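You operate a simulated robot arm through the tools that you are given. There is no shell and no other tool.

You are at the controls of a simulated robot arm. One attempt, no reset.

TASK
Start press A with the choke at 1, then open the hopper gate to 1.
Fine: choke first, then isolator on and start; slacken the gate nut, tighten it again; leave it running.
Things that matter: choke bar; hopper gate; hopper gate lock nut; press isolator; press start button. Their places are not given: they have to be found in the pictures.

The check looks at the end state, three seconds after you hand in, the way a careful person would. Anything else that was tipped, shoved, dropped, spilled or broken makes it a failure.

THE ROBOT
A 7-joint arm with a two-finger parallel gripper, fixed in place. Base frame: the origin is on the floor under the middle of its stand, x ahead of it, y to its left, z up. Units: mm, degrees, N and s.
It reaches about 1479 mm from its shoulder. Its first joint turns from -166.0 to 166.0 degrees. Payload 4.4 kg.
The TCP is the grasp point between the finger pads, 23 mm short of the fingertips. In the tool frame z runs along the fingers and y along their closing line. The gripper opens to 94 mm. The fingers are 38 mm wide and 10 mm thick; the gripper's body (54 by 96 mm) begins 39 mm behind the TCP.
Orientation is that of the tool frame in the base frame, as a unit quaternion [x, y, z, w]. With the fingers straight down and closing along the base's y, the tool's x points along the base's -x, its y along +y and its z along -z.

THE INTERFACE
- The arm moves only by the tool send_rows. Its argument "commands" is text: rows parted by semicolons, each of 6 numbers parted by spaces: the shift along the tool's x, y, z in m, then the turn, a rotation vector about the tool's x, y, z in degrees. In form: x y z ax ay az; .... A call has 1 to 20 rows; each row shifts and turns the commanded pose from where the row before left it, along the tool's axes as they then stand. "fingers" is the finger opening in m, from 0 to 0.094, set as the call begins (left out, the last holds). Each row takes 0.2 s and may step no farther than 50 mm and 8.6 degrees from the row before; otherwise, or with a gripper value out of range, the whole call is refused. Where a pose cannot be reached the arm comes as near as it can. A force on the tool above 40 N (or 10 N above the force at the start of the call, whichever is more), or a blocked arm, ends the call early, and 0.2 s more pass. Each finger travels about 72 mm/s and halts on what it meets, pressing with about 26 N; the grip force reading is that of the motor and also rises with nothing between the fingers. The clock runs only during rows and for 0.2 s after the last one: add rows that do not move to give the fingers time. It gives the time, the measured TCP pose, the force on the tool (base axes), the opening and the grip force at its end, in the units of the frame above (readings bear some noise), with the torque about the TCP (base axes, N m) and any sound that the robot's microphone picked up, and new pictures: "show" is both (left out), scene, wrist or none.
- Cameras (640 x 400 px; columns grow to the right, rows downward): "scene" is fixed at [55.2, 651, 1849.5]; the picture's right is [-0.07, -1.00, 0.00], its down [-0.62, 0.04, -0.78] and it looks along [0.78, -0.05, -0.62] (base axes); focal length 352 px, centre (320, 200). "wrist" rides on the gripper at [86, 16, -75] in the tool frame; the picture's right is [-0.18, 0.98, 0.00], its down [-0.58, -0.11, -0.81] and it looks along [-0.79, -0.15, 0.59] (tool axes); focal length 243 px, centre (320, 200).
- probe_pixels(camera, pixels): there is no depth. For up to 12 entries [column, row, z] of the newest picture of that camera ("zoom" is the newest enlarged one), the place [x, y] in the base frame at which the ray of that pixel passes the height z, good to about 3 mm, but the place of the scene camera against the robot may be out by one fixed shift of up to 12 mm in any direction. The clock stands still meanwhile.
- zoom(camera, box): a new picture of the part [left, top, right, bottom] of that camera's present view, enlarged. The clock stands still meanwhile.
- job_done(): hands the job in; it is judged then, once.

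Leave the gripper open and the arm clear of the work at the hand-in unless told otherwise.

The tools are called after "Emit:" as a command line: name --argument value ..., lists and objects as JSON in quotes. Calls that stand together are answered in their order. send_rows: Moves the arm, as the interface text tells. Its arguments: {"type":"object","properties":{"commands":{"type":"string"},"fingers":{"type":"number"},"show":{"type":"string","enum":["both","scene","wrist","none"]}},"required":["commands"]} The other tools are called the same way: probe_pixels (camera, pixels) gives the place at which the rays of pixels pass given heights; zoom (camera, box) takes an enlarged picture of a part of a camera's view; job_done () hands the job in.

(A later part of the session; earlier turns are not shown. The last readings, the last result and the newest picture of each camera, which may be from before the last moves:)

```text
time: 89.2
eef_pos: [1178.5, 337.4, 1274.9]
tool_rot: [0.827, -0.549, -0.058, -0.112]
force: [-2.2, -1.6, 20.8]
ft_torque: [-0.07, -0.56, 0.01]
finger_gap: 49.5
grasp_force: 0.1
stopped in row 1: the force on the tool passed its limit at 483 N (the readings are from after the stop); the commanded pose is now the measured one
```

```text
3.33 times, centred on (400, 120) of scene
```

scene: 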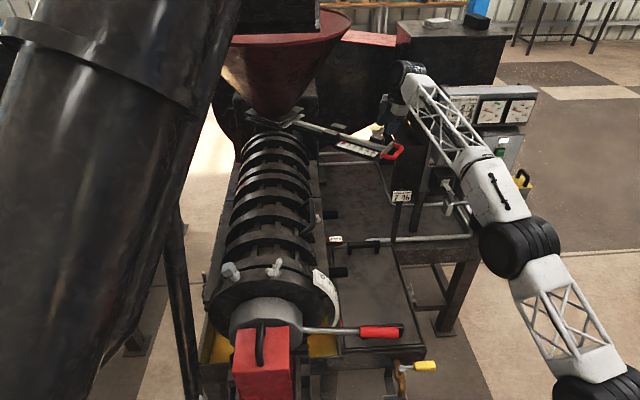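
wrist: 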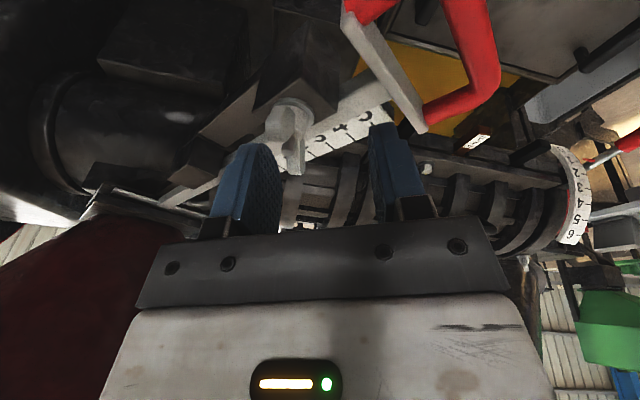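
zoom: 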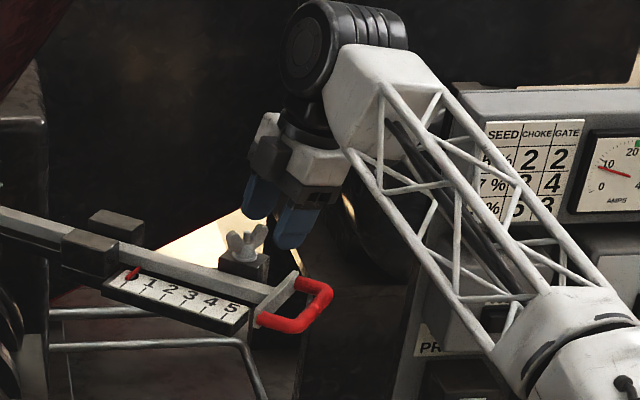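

The left fingertip came down on top of a wing (residual 20 N up). The nut and gate look intact, scale still at 0. I lift slowly, straight up.

Emit:
send_rows --commands "-0.0011 -0.0006 -0.0048 0 0 0; -0.0021 -0.0013 -0.0097 0 0 0; 0 0 0 0 0 0" --show "wrist"

```text
time: 90.0
eef_pos: [1178.4, 336.6, 1284.6]
tool_rot: [0.826, -0.549, -0.059, -0.11]
force: [-0.7, 0.0, -0.8]
ft_torque: [0.0, -0.01, -0.03]
finger_gap: 50.2
grasp_force: 0.0
```

wrist: 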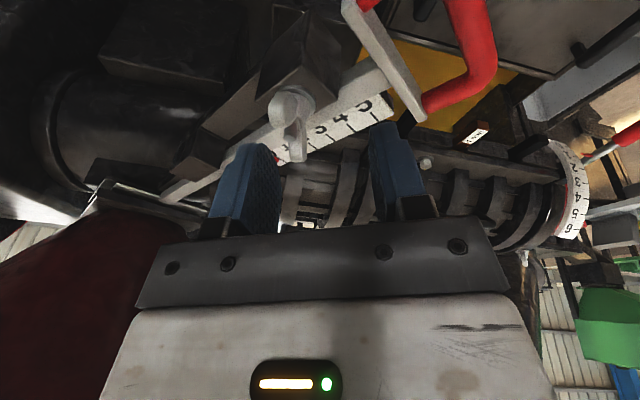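

Free again. Now moving in small steps back toward the base and up.

Emit:
send_rows --commands "-0.0029 0.0093 -0.0088 0 0 0; -0.0029 0.0093 -0.0088 0 0 0; -0.0029 0.0093 -0.0088 0 0 0; -0.0029 0.0093 -0.0088 0 0 0; 0 0 0 0 0 0" --show "none"

```text
time: 91.2
eef_pos: [1142.4, 324.9, 1318.8]
tool_rot: [0.827, -0.548, -0.058, -0.11]
force: [1.0, 0.2, 1.4]
ft_torque: [0.01, -0.01, 0.01]
finger_gap: 50.1
grasp_force: 0.0
```

Clear of the nut. Continuing back, then unrolling.

Emit:
send_rows --commands "-0.0042 0.03 -0.0147 0 0 0; -0.0042 0.03 -0.0147 0 0 0; 0 0 0 1.78 0.91 7.45; 0 0 0 1.78 0.91 7.45; 0 0 0 1.78 0.91 7.45; 0 0 0 1.78 0.91 7.45; 0 0 0 1.78 0.91 7.45; 0 0 0 1.78 0.91 7.45; 0 0 0 1.78 0.91 7.45; 0 0 0 1.78 0.91 7.45; 0 0 0 1.78 0.91 7.45; 0 0 0 -3.6 6.5 0; 0 0 0 -3.6 6.5 0; 0 0 0 0 0 0"

```text
time: 94.2
eef_pos: [1123.4, 316.0, 1360.9]
tool_rot: [-0.371, 0.929, -0.003, 0.006]
force: [-1.2, -0.4, 2.8]
ft_torque: [0.03, -0.09, 0.01]
finger_gap: 50.0
grasp_force: 0.0
out of reach, approached as far as the arm can: row 1, 2, 5, 6, 7, 9, 13
```

scene: 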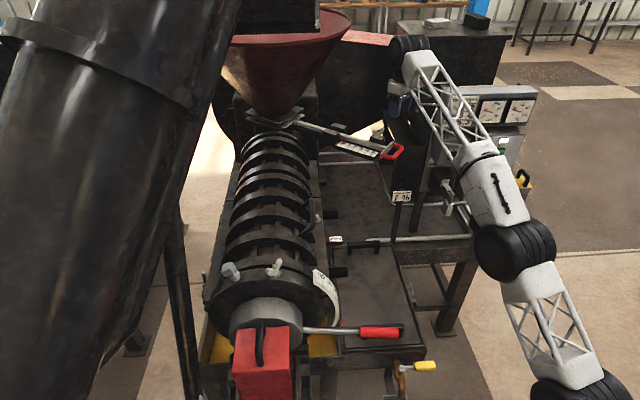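
wrist: 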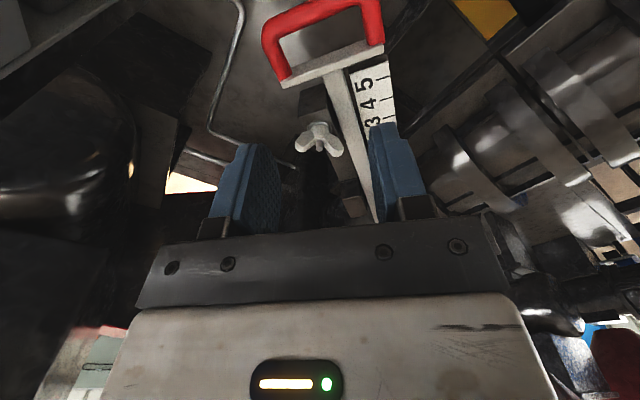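

Vertical at (1123,316,1361). The nut now clearly lies across the bar (slackened). I move inward/down off the reach limit and roll to +38° for the gate handle.

Emit:
send_rows --commands "0.0214 0.0066 0.03 0 0 0; 0.0214 0.0066 0.03 0 0 0; 0 0 0 0 0 8.2; 0 0 0 0 0 8.2; 0 0 0 0 0 8.2; 0 0 0 0 0 8.2; 0 0 0 0 0 8.2; 0 0 0 0 0 8.2; 0 0 0 0 0 8.2; 0 0 0 0 0 8.2; 0 0 0 0 0 8.2; 0 0 0 0 0 8.2; 0 0 0 0 0 0"

```text
time: 94.7
eef_pos: [1128.3, 310.6, 1228.4]
tool_rot: [-0.37, 0.929, 0.001, -0.028]
force: [-0.1, 0.8, 10.1]
ft_torque: [0.29, 0.05, -0.13]
finger_gap: 49.5
grasp_force: 0.1
stopped in row 2: the force on the tool passed its limit at 149 N (the readings are from after the stop); the commanded pose is now the measured one
```

scene: 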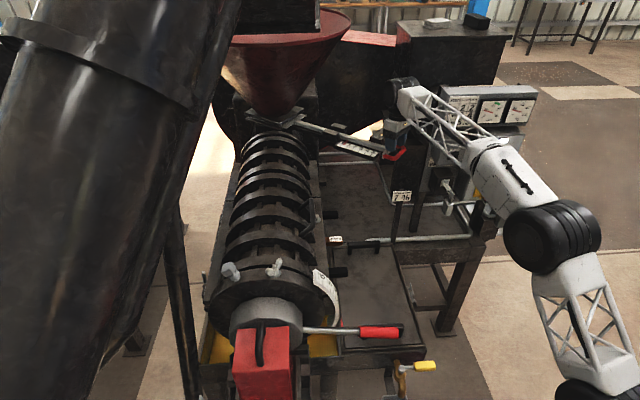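
wrist: 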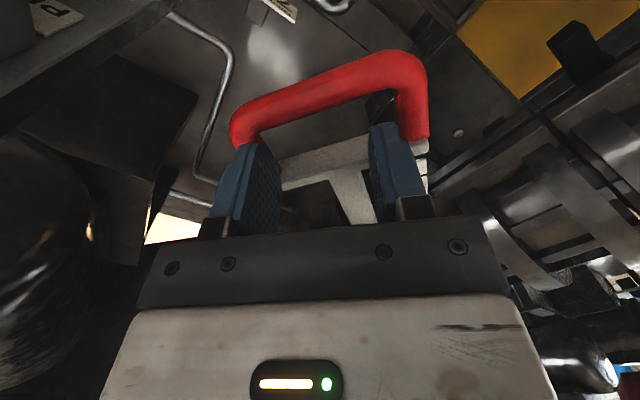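

The arm overshot downward again (its solution near the limits is poorly behaved) and a fingertip touched the handle (10 N now). I lift in small single steps and check that it follows.

Emit:
send_rows --commands "0 0 -0.008 0 0 0; 0 0 -0.008 0 0 0; 0 0 0 0 0 0" --show "wrist"

```text
time: 95.5
eef_pos: [1127.7, 310.6, 1245.8]
tool_rot: [-0.37, 0.928, 0.001, -0.029]
force: [-0.7, 0.5, 0.4]
ft_torque: [-0.01, 0.05, 0.01]
finger_gap: 50.1
grasp_force: 0.0
```

wrist: 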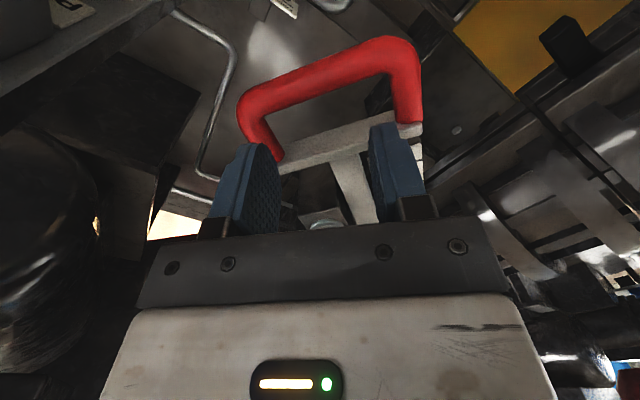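

It follows well now. Checking the gate and nut in the scene picture.

Emit:
send_rows --commands "0.01 0.003 -0.01 0 0 0; 0.01 0.003 -0.01 0 0 0; 0 0 0 0 0 0"

Emit:
zoom --camera "scene" --box '[310, 90, 430, 190]'

```text
time: 96.3
eef_pos: [1110.8, 301.6, 1265.5]
tool_rot: [-0.37, 0.929, 0.001, -0.029]
force: [0.0, -0.5, 0.6]
ft_torque: [-0.02, 0.02, 0.0]
finger_gap: 50.1
grasp_force: 0.0
```

scene: 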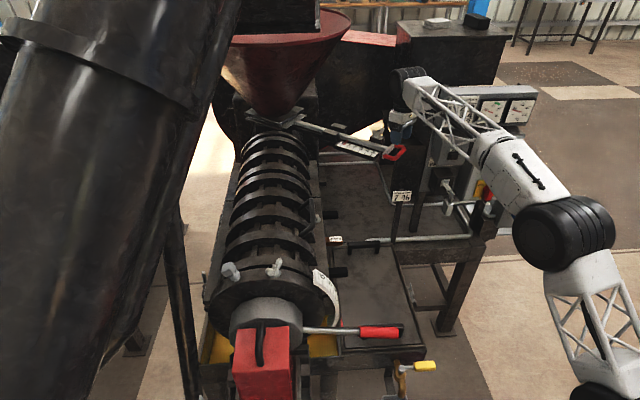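
wrist: 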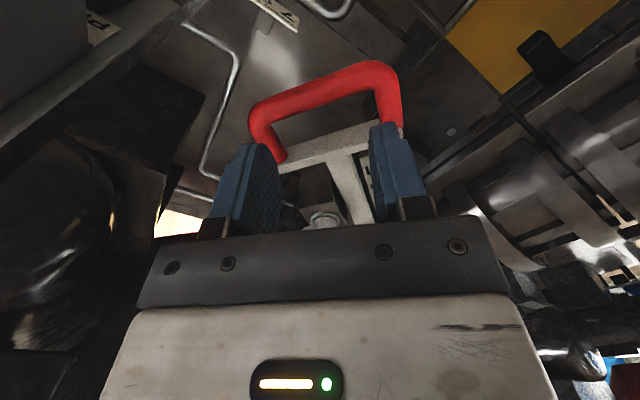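

```text
4.00 times, centred on (370, 140) of scene
```

zoom: 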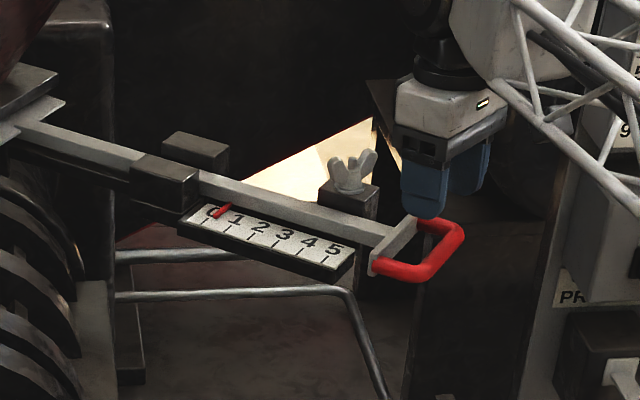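

The gate has already slid a little (pointer just past 0), so the nut is really slack. I retreat to an easier region for the arm, then roll to +38°.

Emit:
send_rows --commands "0.0204 0.0105 -0.013 0 0 0; 0.0204 0.0105 -0.013 0 0 0; 0.0204 0.0105 -0.013 0 0 0; 0.0204 0.0105 -0.013 0 0 0; 0.0204 0.0105 -0.013 0 0 0; 0 0 0 0 0 0" --show "none"

Emit:
send_rows --commands "0 0 0 0 0 8.2; 0 0 0 0 0 8.2; 0 0 0 0 0 8.2; 0 0 0 0 0 8.2; 0 0 0 0 0 8.2; 0 0 0 0 0 8.2; 0 0 0 0 0 8.2; 0 0 0 0 0 8.2; 0 0 0 0 0 8.2; 0 0 0 0 0 8; 0 0 0 0 0 0"

```text
time: 97.7
eef_pos: [1004.0, 270.6, 1336.0]
tool_rot: [-0.37, 0.929, 0.001, -0.03]
force: [0.0, 0.7, 0.7]
ft_torque: [0.04, -0.03, 0.03]
finger_gap: 49.7
grasp_force: 0.2
```

```text
time: 100.1
eef_pos: [1005.1, 269.8, 1338.4]
tool_rot: [0.33, 0.944, -0.018, -0.023]
force: [0.0, 0.6, 0.3]
ft_torque: [-0.02, -0.01, 0.03]
finger_gap: 50.1
grasp_force: 0.0
```

scene: 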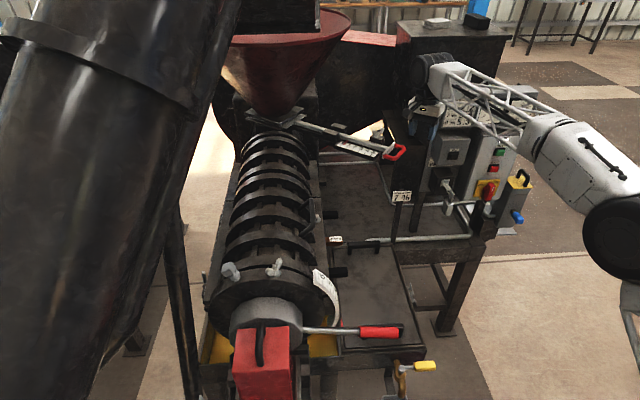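
wrist: 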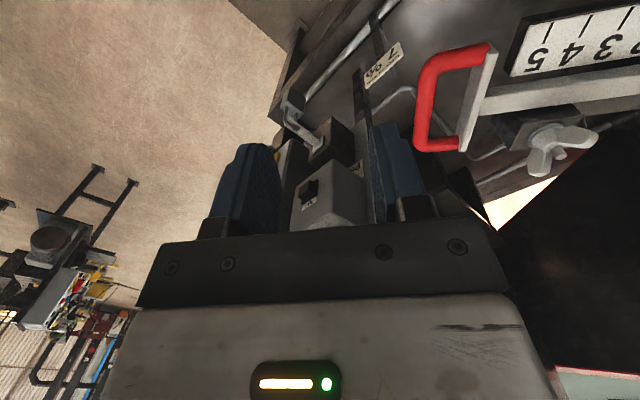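

Roll +38° reached. The handle's outer tube is at about (425,100). Zooming/probing, and removing a 3° residual tilt.

Emit:
send_rows --commands "0 0 0 -2.8 -1.8 0; 0 0 0 0 0 0" --show "wrist"

Emit:
zoom --camera "wrist" --box '[380, 0, 640, 200]'

```text
time: 100.7
eef_pos: [1004.3, 271.3, 1337.3]
tool_rot: [0.328, 0.945, -0.001, 0.0]
force: [-0.1, -0.5, -0.7]
ft_torque: [0.03, 0.03, -0.01]
finger_gap: 50.0
grasp_force: 0.1
```

wrist: 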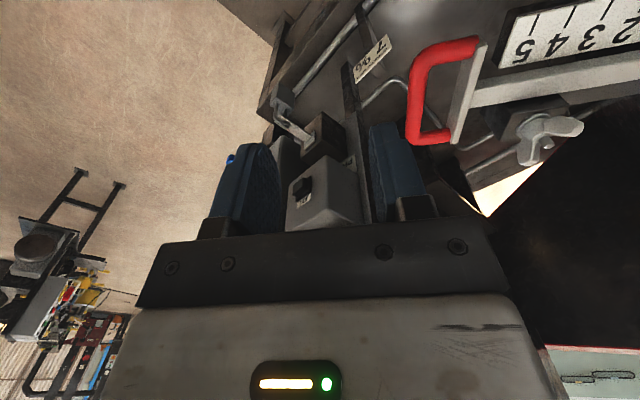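

```text
2.00 times, centred on (510, 100) of wrist
```

zoom: 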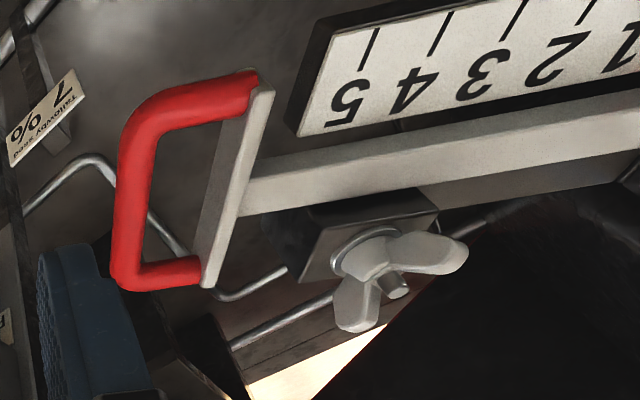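

Emit:
probe_pixels --camera "wrist" --pixels '[[417.5, 97.5, 1180], [417.5, 97.5, 1200], [422.5, 65, 1190], [413.5, 127.5, 1190], [462.5, 95, 1190], [475, 47, 1190], [452, 140, 1190], [500, 93, 1200], [575, 80, 1200], [540, 34, 1195]]'

```text
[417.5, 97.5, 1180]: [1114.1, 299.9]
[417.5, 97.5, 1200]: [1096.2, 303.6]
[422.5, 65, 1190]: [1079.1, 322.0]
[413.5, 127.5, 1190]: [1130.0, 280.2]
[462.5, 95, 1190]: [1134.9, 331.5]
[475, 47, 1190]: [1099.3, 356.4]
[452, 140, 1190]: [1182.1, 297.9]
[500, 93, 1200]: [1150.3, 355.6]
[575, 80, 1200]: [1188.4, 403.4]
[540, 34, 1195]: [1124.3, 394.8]
```

Tube centre at z≈1190 is about (1105,302), direction perpendicular to the gate axis. I check the height of the pipe seen beneath the handle so fingertips won't touch it.

Emit:
probe_pixels --camera "wrist" --pixels '[[398, 80, 1000], [398, 80, 1100], [398, 80, 1150], [440, 122, 1100], [440, 122, 1150]]'

Emit:
probe_pixels --camera "scene" --pixels '[[376, 162.5, 1000], [376, 162.5, 1100], [376, 162.5, 1150]]'

Emit:
zoom --camera "scene" --box '[310, 110, 430, 200]'

```text
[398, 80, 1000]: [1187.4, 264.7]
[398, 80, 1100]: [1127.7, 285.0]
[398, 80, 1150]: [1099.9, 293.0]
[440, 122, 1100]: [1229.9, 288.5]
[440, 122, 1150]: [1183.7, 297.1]
```

```text
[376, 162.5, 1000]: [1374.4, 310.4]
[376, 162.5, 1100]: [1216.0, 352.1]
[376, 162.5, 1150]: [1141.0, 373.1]
```

```text
4.44 times, centred on (370, 155) of scene
```

zoom: 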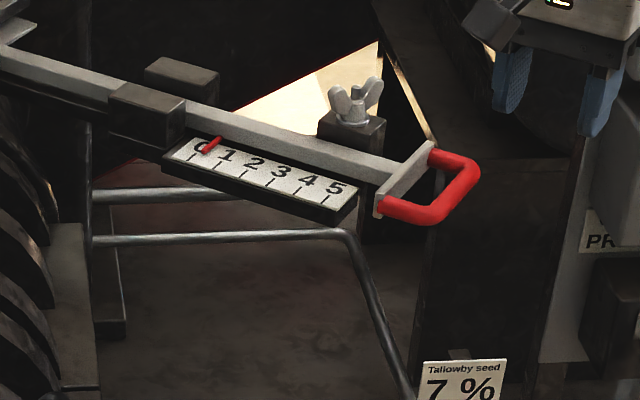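

I move over the handle tube with a 40 mm opening, stopping at z≈1240.

Emit:
send_rows --commands "-0.015 0.0216 0.012 0 0 0; -0.015 0.0216 0.012 0 0 0; -0.015 0.0216 0.012 0 0 0; -0.015 0.0216 0.012 0 0 0; 0 0 0.016 0 0 0; 0 0 0.016 0 0 0; 0 0 0.016 0 0 0; 0 0 0 0 0 0" --fingers 0.04

Emit:
zoom --camera "wrist" --box '[220, 40, 480, 240]'

```text
time: 102.5
eef_pos: [1106.5, 300.4, 1241.0]
tool_rot: [0.328, 0.945, 0.0, 0.0]
force: [0.6, 0.3, 0.4]
ft_torque: [0.03, 0.04, -0.03]
finger_gap: 39.9
grasp_force: 0.0
```

scene: 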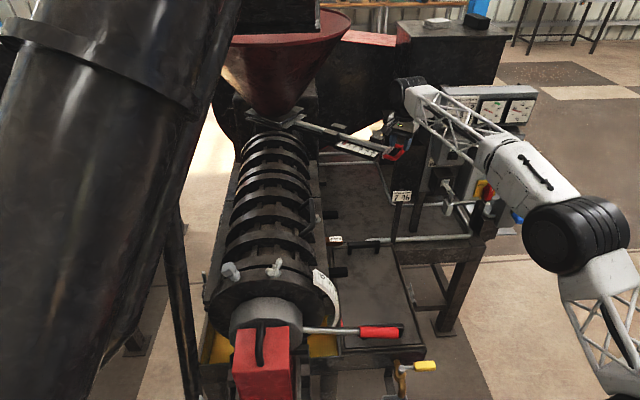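
wrist: 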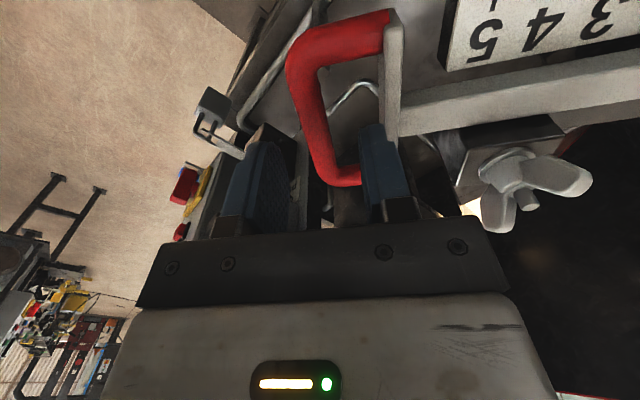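

```text
2.00 times, centred on (350, 140) of wrist
```

zoom: 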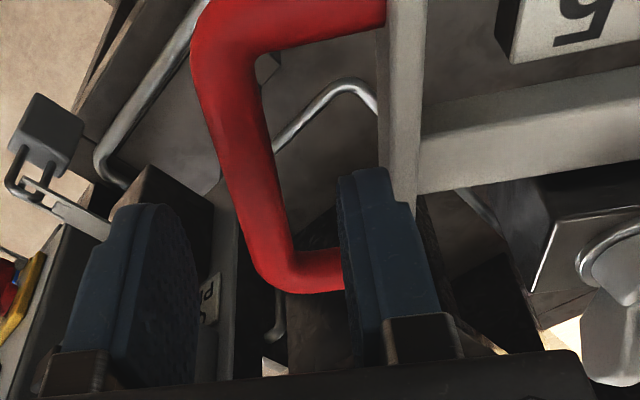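

The tube appears a little to the outer side of the fingers' mid-plane. Probing to fix the offset.

Emit:
probe_pixels --camera "wrist" --pixels '[[310, 115, 1180], [310, 115, 1190], [310, 115, 1200], [297, 75, 1190], [325, 160, 1190], [392, 75, 1190], [320, 115.5, 1190]]'

```text
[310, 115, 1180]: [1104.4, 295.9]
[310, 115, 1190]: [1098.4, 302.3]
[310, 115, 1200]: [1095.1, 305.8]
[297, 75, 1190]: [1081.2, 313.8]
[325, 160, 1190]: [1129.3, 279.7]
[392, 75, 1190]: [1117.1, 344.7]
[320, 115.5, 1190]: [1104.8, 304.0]
```

Tube height ≈ 1197; I shift −4 mm along tool y and descend 45 mm in gentle steps.

Emit:
send_rows --commands "0 -0.004 0.008 0 0 0; 0 0 0.012 0 0 0; 0 0 0.012 0 0 0; 0 0 0.008 0 0 0; 0 0 0.005 0 0 0; 0 0 0 0 0 0"

Emit:
zoom --camera "wrist" --box '[220, 40, 480, 240]'

```text
time: 103.9
eef_pos: [1102.5, 299.2, 1196.5]
tool_rot: [0.327, 0.945, -0.001, -0.001]
force: [0.3, 0.6, 0.6]
ft_torque: [0.01, -0.02, -0.01]
finger_gap: 40.0
grasp_force: 0.1
```

scene: 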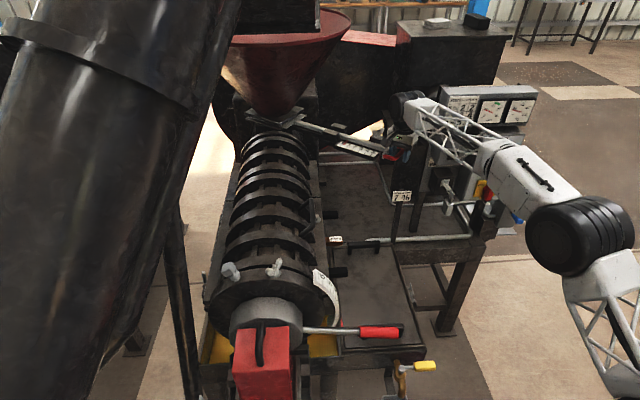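
wrist: 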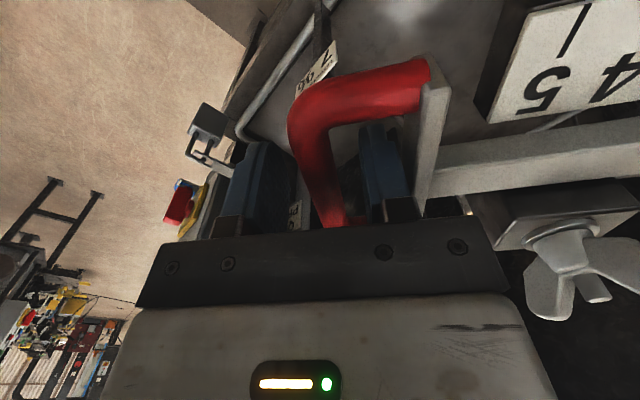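

```text
2.00 times, centred on (350, 140) of wrist
```

zoom: 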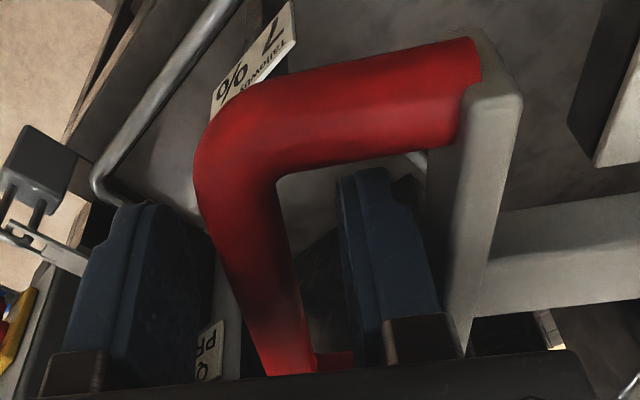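

The tube lies between the fingers, the inner finger inside the loop. Closing on the tube.

Emit:
send_rows --commands "0 0 0 0 0 0; 0 0 0 0 0 0; 0 0 0 0 0 0" --fingers 0.01 --show "wrist"

Emit:
zoom --camera "scene" --box '[325, 125, 405, 175]'

```text
time: 104.7
eef_pos: [1103.1, 298.5, 1196.9]
tool_rot: [0.328, 0.945, -0.001, 0.0]
force: [6.6, 7.4, -0.2]
ft_torque: [-0.36, -0.59, 1.8]
finger_gap: 16.8
grasp_force: 44.7
```

wrist: 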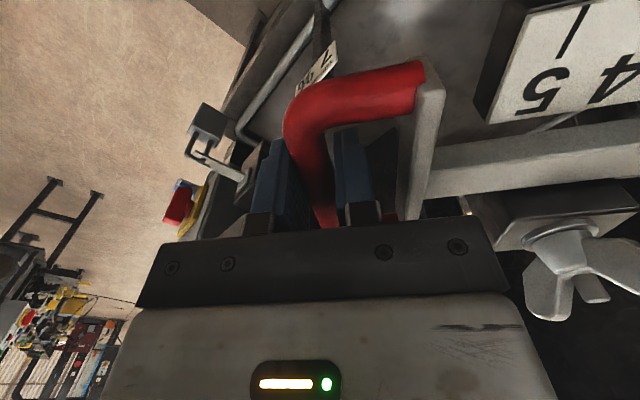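

```text
8.00 times, centred on (365, 150) of scene
```

zoom: 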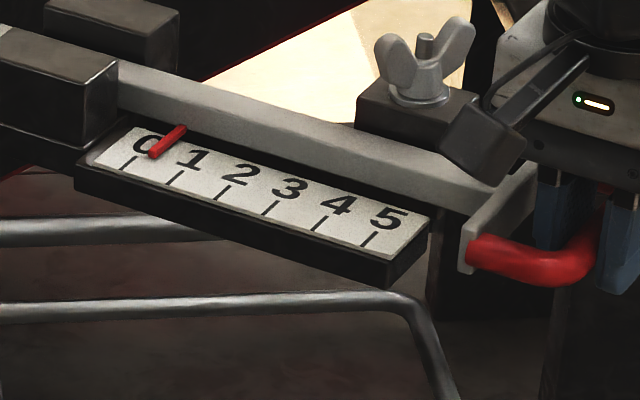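

Gripped at 16.8 mm. The pointer reads about 0.3 now; I need ~16 mm more outward. Pulling along −tool y in 4 mm steps.

Emit:
send_rows --commands "0 -0.004 0 0 0 0; 0 -0.004 0 0 0 0; 0 -0.004 0 0 0 0; 0 0 0 0 0 0"

Emit:
zoom --camera "scene" --box '[325, 125, 405, 175]'

```text
time: 105.7
eef_pos: [1093.4, 287.6, 1196.1]
tool_rot: [0.328, 0.945, 0.0, 0.0]
force: [12.3, 2.1, 2.3]
ft_torque: [0.23, 0.25, 1.73]
finger_gap: 17.1
grasp_force: 44.8
```

scene: 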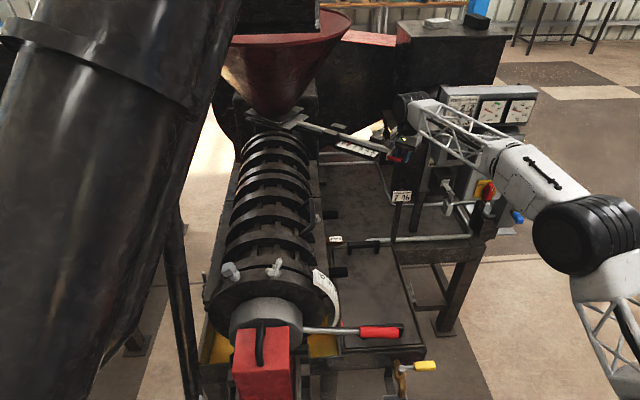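
wrist: 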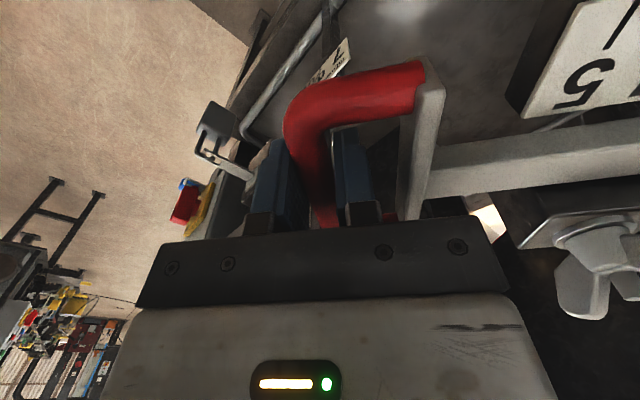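

```text
8.00 times, centred on (365, 150) of scene
```

zoom: 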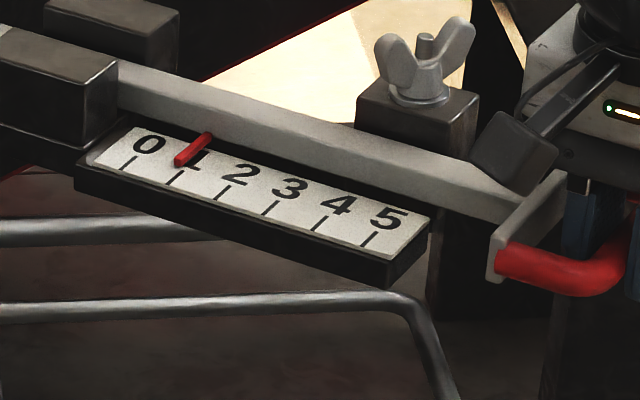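

The gate slides freely; by displacement of the pointer tip it reads ≈0.88. Pulling 2.8 mm more.

Emit:
send_rows --commands "0 -0.0028 0 0 0 0; 0 0 0 0 0 0" --show "scene"

Emit:
zoom --camera "scene" --box '[325, 125, 405, 175]'

```text
time: 106.3
eef_pos: [1091.3, 285.4, 1196.8]
tool_rot: [0.329, 0.944, -0.001, 0.0]
force: [10.9, 5.3, 2.8]
ft_torque: [-0.26, -0.49, 1.73]
finger_gap: 16.9
grasp_force: 45.1
```

scene: 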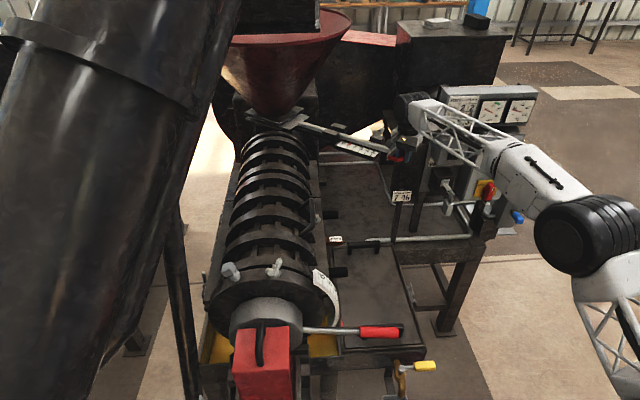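

```text
8.00 times, centred on (365, 150) of scene
```

zoom: 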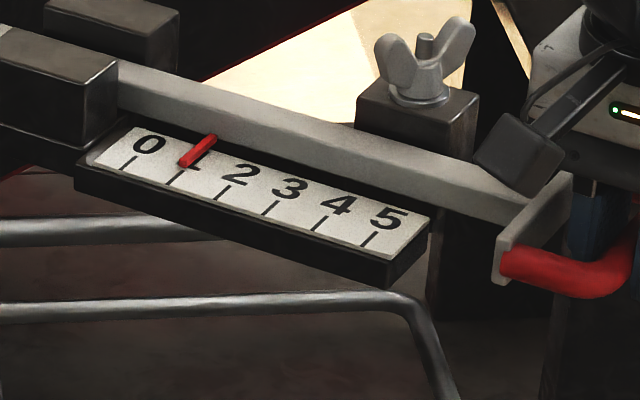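

Pointer displacement now equals one full mark (tip sits at tick 1 as it did at tick 0 at the start). I open the fingers and lift straight up off the handle, then check the scale from above.

Emit:
send_rows --commands "0 0 0 0 0 0; 0 0 0 0 0 0; 0 0 -0.015 0 0 0; 0 0 -0.025 0 0 0; 0 0 -0.025 0 0 0; 0 0 -0.025 0 0 0; 0 0 0 0 0 0" --fingers 0.04

Emit:
zoom --camera "scene" --box '[325, 125, 405, 175]'

```text
time: 107.9
eef_pos: [1093.1, 286.6, 1285.5]
tool_rot: [0.329, 0.944, -0.001, 0.0]
force: [-0.1, -0.3, -0.3]
ft_torque: [0.01, 0.02, 0.0]
finger_gap: 40.1
grasp_force: 0.1
```

scene: 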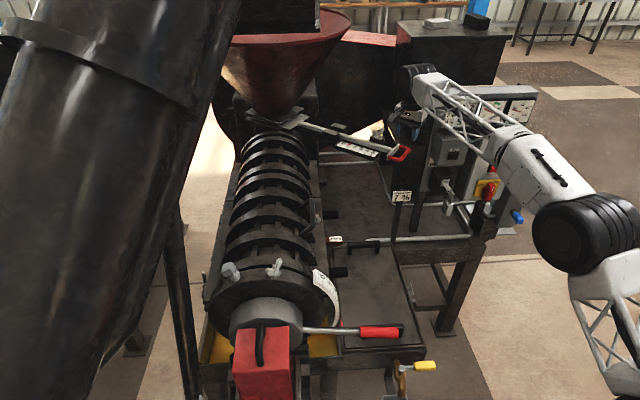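
wrist: 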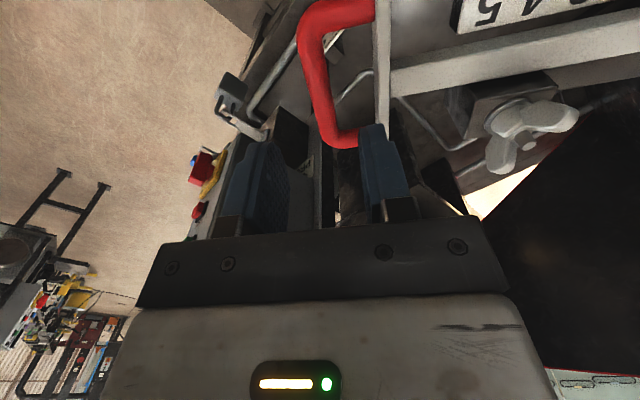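

```text
8.00 times, centred on (365, 150) of scene
```

zoom: 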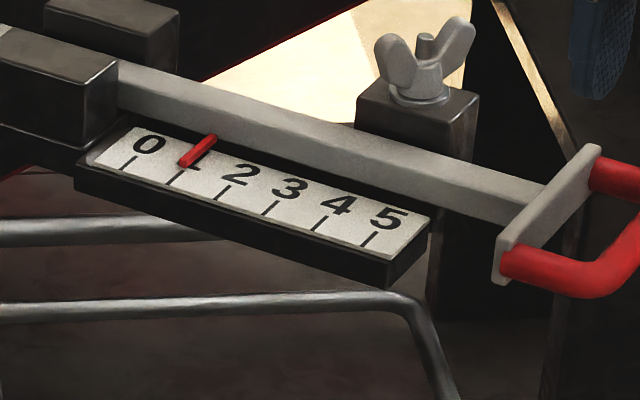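

The gate stayed put. Next: tightening. I'll roll back to 0, move to view the nut and scale from above, then tilt ~25° for pushing the wing clockwise with closed fingers.

Emit:
send_rows --commands "0 0 -0.02 0 0 -7.66; 0 0 -0.02 0 0 -7.66; 0 0 0 0 0 -7.66; 0 0 0 0 0 -7.66; 0 0 0 0 0 -7.66; 0.015 0.029 -0.02 0 0 0; 0.015 0.029 -0.02 0 0 0; 0 0 0 0 0 0"

Emit:
zoom --camera "wrist" --box '[270, 0, 500, 170]'

```text
time: 109.7
eef_pos: [1063.7, 344.6, 1365.2]
tool_rot: [0.001, 1.0, -0.001, -0.002]
force: [0.1, 0.6, -0.4]
ft_torque: [-0.01, 0.01, 0.01]
finger_gap: 39.9
grasp_force: 0.0
```

scene: 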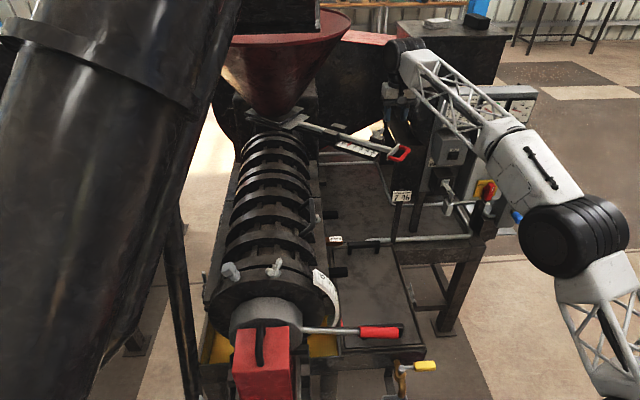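
wrist: 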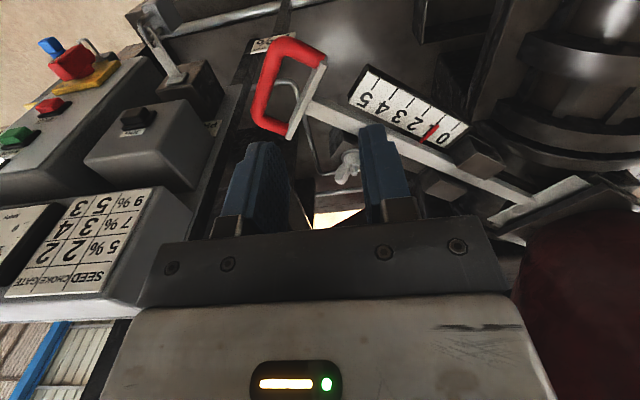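

```text
2.35 times, centred on (385, 85) of wrist
```

zoom: 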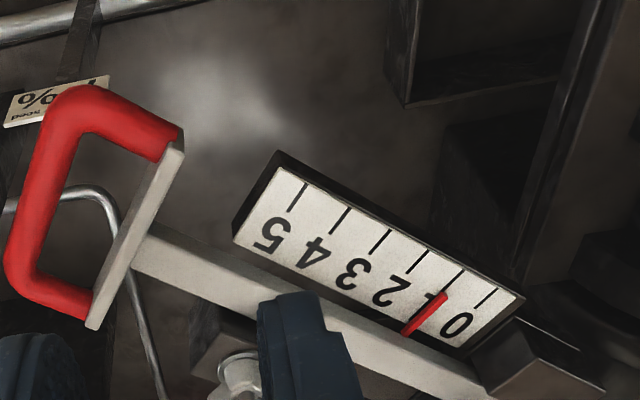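

Emit:
zoom --camera "wrist" --box '[395, 85, 475, 145]'

Emit:
zoom --camera "wrist" --box '[310, 120, 400, 200]'

```text
6.67 times, centred on (435, 115) of wrist
```

zoom: 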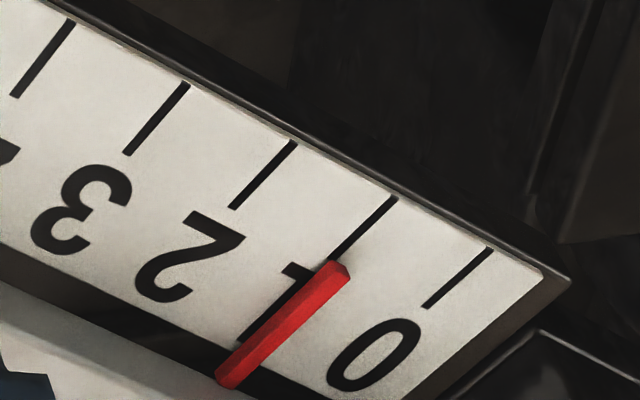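

```text
5.00 times, centred on (355, 160) of wrist
```

zoom: 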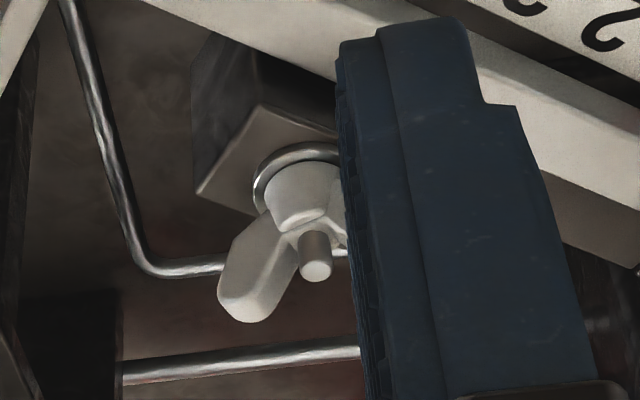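

The pointer is right on tick 1 (within a few hundredths). Gate set. Now the nut: probing bolt tip and washer in this view.

Emit:
probe_pixels --camera "wrist" --pixels '[[354.6, 173, 1240], [354.6, 173, 1246], [351, 157, 1216], [351, 157, 1222], [341, 180, 1250], [341, 180, 1255]]'

```text
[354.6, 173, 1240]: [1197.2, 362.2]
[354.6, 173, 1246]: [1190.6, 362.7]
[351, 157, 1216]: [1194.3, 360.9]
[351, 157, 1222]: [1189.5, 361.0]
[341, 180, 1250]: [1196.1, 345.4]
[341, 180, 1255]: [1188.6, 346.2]
```

Wings now stand at azimuth ≈105° (slackened ~55°). I'll tighten clockwise by pushing the +y wing toward +x. Closing the fingers, tilting 25°, and going to a hover near (1110,383,1300).

Emit:
send_rows --commands "0 0 0 0 -8.33 0; 0 0 0 0 -8.33 0; 0 0 0 0 -8.33 0; -0.0071 0.0195 0.0392 0 0 0; -0.0071 0.0195 0.0392 0 0 0; 0 0 0 0 0 0" --fingers 0

Emit:
zoom --camera "wrist" --box '[220, 60, 420, 240]'

```text
time: 111.1
eef_pos: [1108.6, 381.6, 1299.0]
tool_rot: [0.0, 0.977, 0.0, 0.215]
force: [-0.4, 0.3, -0.6]
ft_torque: [0.01, -0.02, 0.0]
finger_gap: 0.0
grasp_force: 25.9
```

scene: 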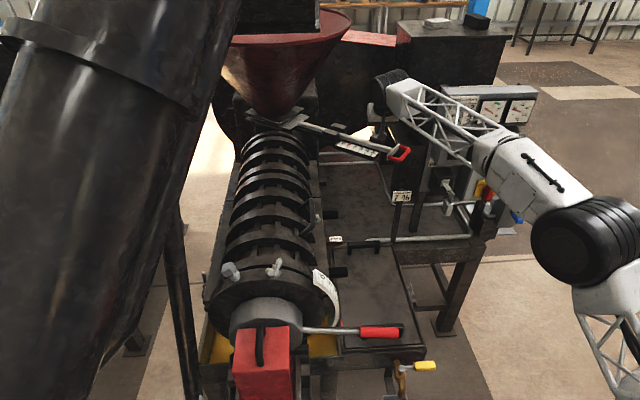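
wrist: 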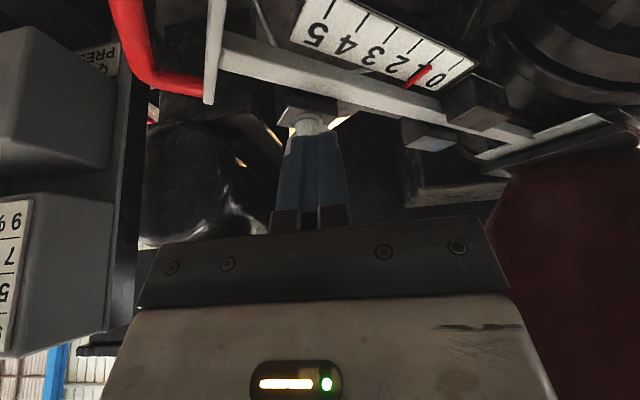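

```text
2.22 times, centred on (320, 150) of wrist
```

zoom: 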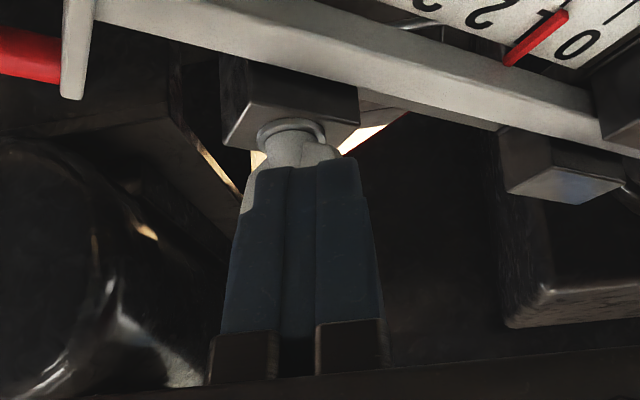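

Hover OK. Lowering behind the wing and advancing to just short of contact.

Emit:
send_rows --commands "0.0019 0.001 0.0117 0 0 0; 0.0019 0.001 0.0117 0 0 0; 0 0 0.0117 0 0 0; 0 0 0.0117 0 0 0; -0.0109 0 0.0051 0 0 0; 0 0 0 0 0 0"

Emit:
zoom --camera "scene" --box '[335, 100, 415, 160]'

Emit:
zoom --camera "wrist" --box '[220, 60, 420, 240]'

```text
time: 112.5
eef_pos: [1137.5, 384.6, 1257.5]
tool_rot: [0.0, 0.976, -0.001, 0.216]
force: [0.8, -0.7, 0.6]
ft_torque: [-0.02, 0.02, -0.03]
finger_gap: 0.0
grasp_force: 26.2
```

scene: 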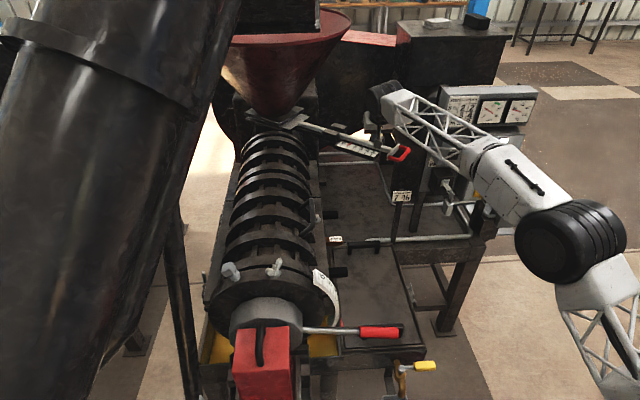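
wrist: 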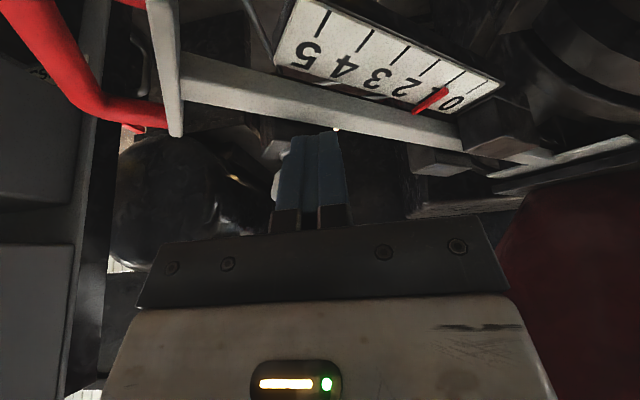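

```text
6.67 times, centred on (375, 130) of scene
```

zoom: 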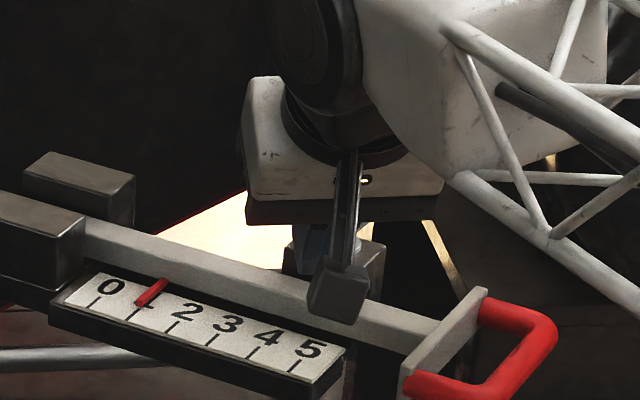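

```text
2.22 times, centred on (320, 150) of wrist
```

zoom: 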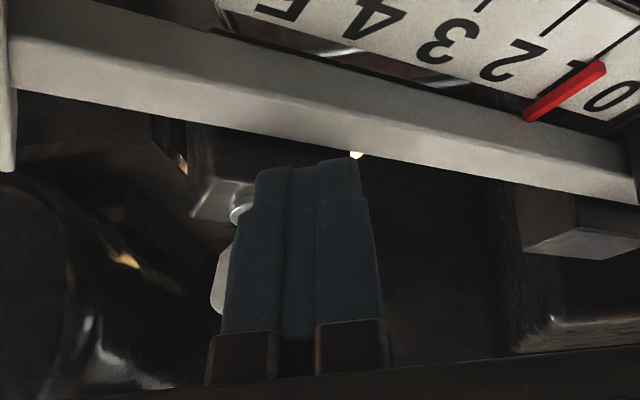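

In position behind the wing. Advancing +x in small steps until the nut tightens (watching the force).

Emit:
send_rows --commands "-0.0072 0 0.0034 0 0 0; -0.0072 0 0.0034 0 0 0; -0.0045 0 0.0021 0 0 0; -0.0036 0 0.0017 0 0 0; 0 0 0 0 0 0"

Emit:
zoom --camera "wrist" --box '[220, 60, 420, 240]'

```text
time: 113.7
eef_pos: [1162.2, 385.9, 1256.5]
tool_rot: [0.0, 0.976, -0.001, 0.216]
force: [0.6, -0.2, 0.0]
ft_torque: [-0.01, 0.0, -0.01]
finger_gap: 0.2
grasp_force: 25.8
```

scene: 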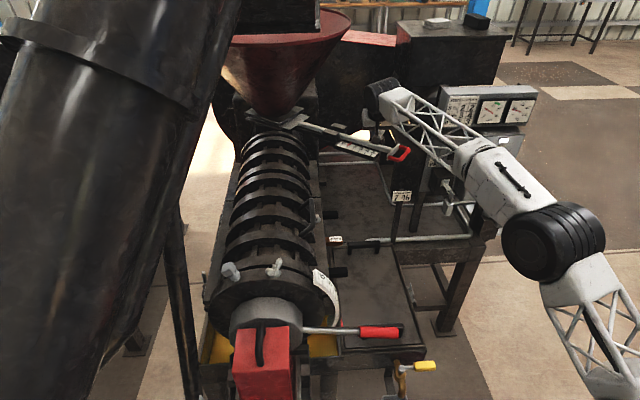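
wrist: 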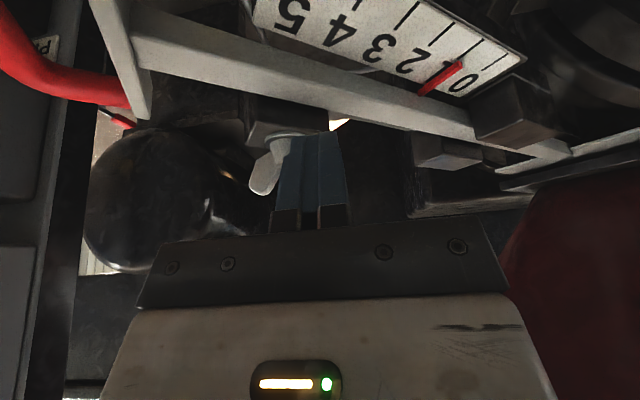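

```text
2.22 times, centred on (320, 150) of wrist
```

zoom: 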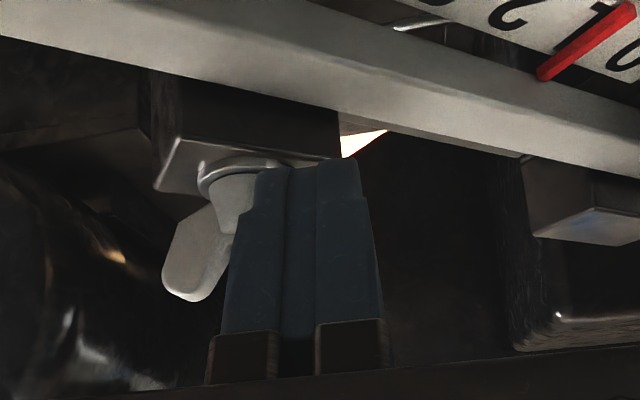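

No contact force yet. Continuing in small steps.

Emit:
send_rows --commands "-0.0036 0 0.0017 0 0 0; -0.0036 0 0.0017 0 0 0; -0.0036 0 0.0017 0 0 0; 0 0 0 0 0 0"

Emit:
zoom --camera "wrist" --box '[220, 60, 420, 240]'

```text
time: 114.7
eef_pos: [1174.4, 385.5, 1255.8]
tool_rot: [0.0, 0.977, -0.001, 0.215]
force: [-0.6, 1.0, -0.4]
ft_torque: [0.01, 0.01, -0.02]
finger_gap: 0.1
grasp_force: 26.2
```

scene: 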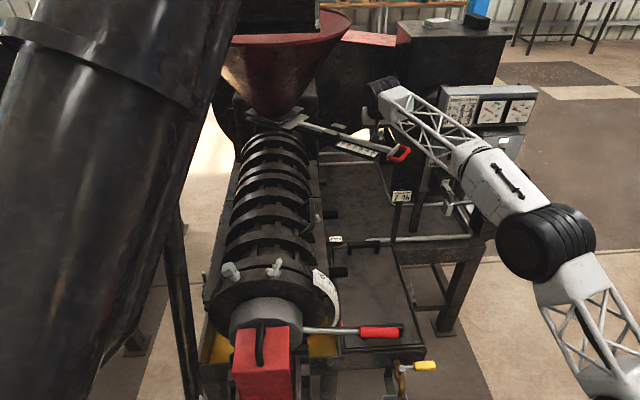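
wrist: 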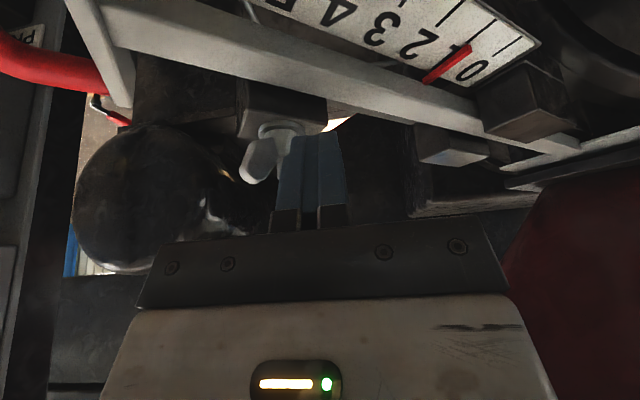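

```text
2.22 times, centred on (320, 150) of wrist
```

zoom: 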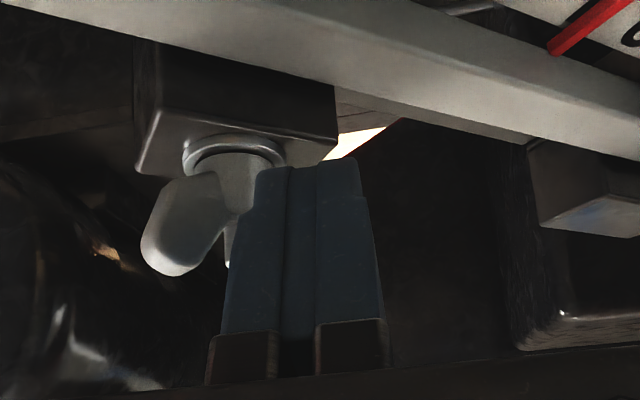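

Emit:
probe_pixels --camera "wrist" --pixels '[[249, 175, 1250], [249, 175, 1246], [278.6, 176, 1245], [278.6, 176, 1241], [281.7, 131, 1217], [281.7, 131, 1220]]'

Emit:
zoom --camera "scene" --box '[345, 100, 405, 145]'

```text
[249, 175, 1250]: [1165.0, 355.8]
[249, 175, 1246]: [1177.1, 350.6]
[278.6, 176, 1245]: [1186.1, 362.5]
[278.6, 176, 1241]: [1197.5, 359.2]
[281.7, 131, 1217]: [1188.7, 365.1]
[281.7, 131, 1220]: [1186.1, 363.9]
```

```text
8.89 times, centred on (375, 122) of scene
```

zoom: 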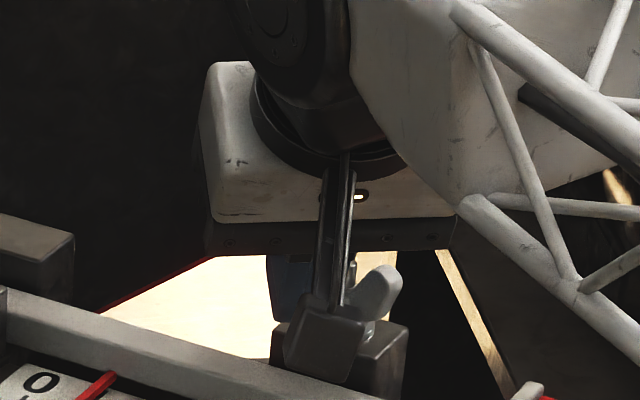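

The wing has swung to azimuth ≈35° with hardly any force, so it isn't tight yet. I keep turning clockwise by moving the fingertip along the arc (+x, −y) until it resists.

Emit:
send_rows --commands "-0.0009 -0.002 0.0004 0 0 0; -0.0009 -0.002 0.0004 0 0 0; -0.0009 -0.002 0.0004 0 0 0; 0 0 0 0 0 0"

Emit:
zoom --camera "wrist" --box '[220, 60, 420, 240]'

```text
time: 115.9
eef_pos: [1176.3, 383.0, 1256.7]
tool_rot: [-0.001, 0.977, 0.0, 0.215]
force: [-9.9, 8.1, -0.1]
ft_torque: [0.12, 0.14, 0.17]
finger_gap: 0.0
grasp_force: 26.2
stopped in row 4: the force on the tool passed its limit at 41 N (the readings are from after the stop); the commanded pose is now the measured one
```

scene: 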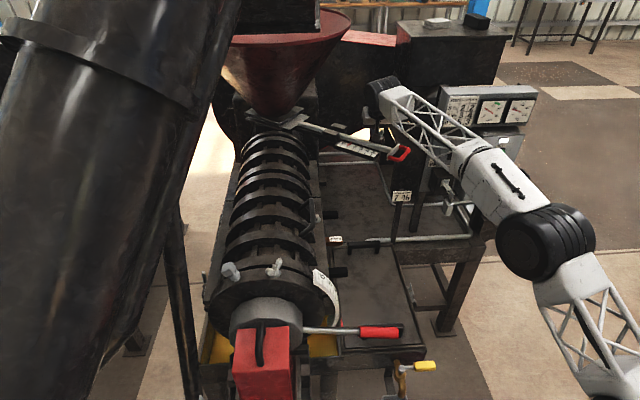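
wrist: 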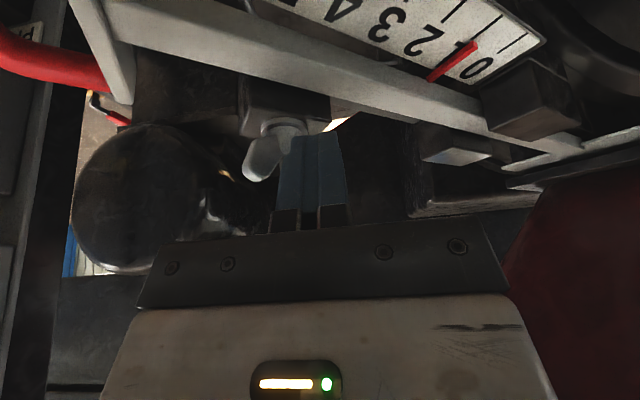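

```text
2.22 times, centred on (320, 150) of wrist
```

zoom: 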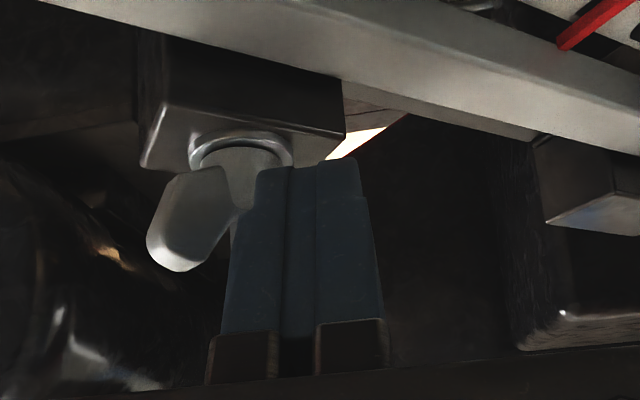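

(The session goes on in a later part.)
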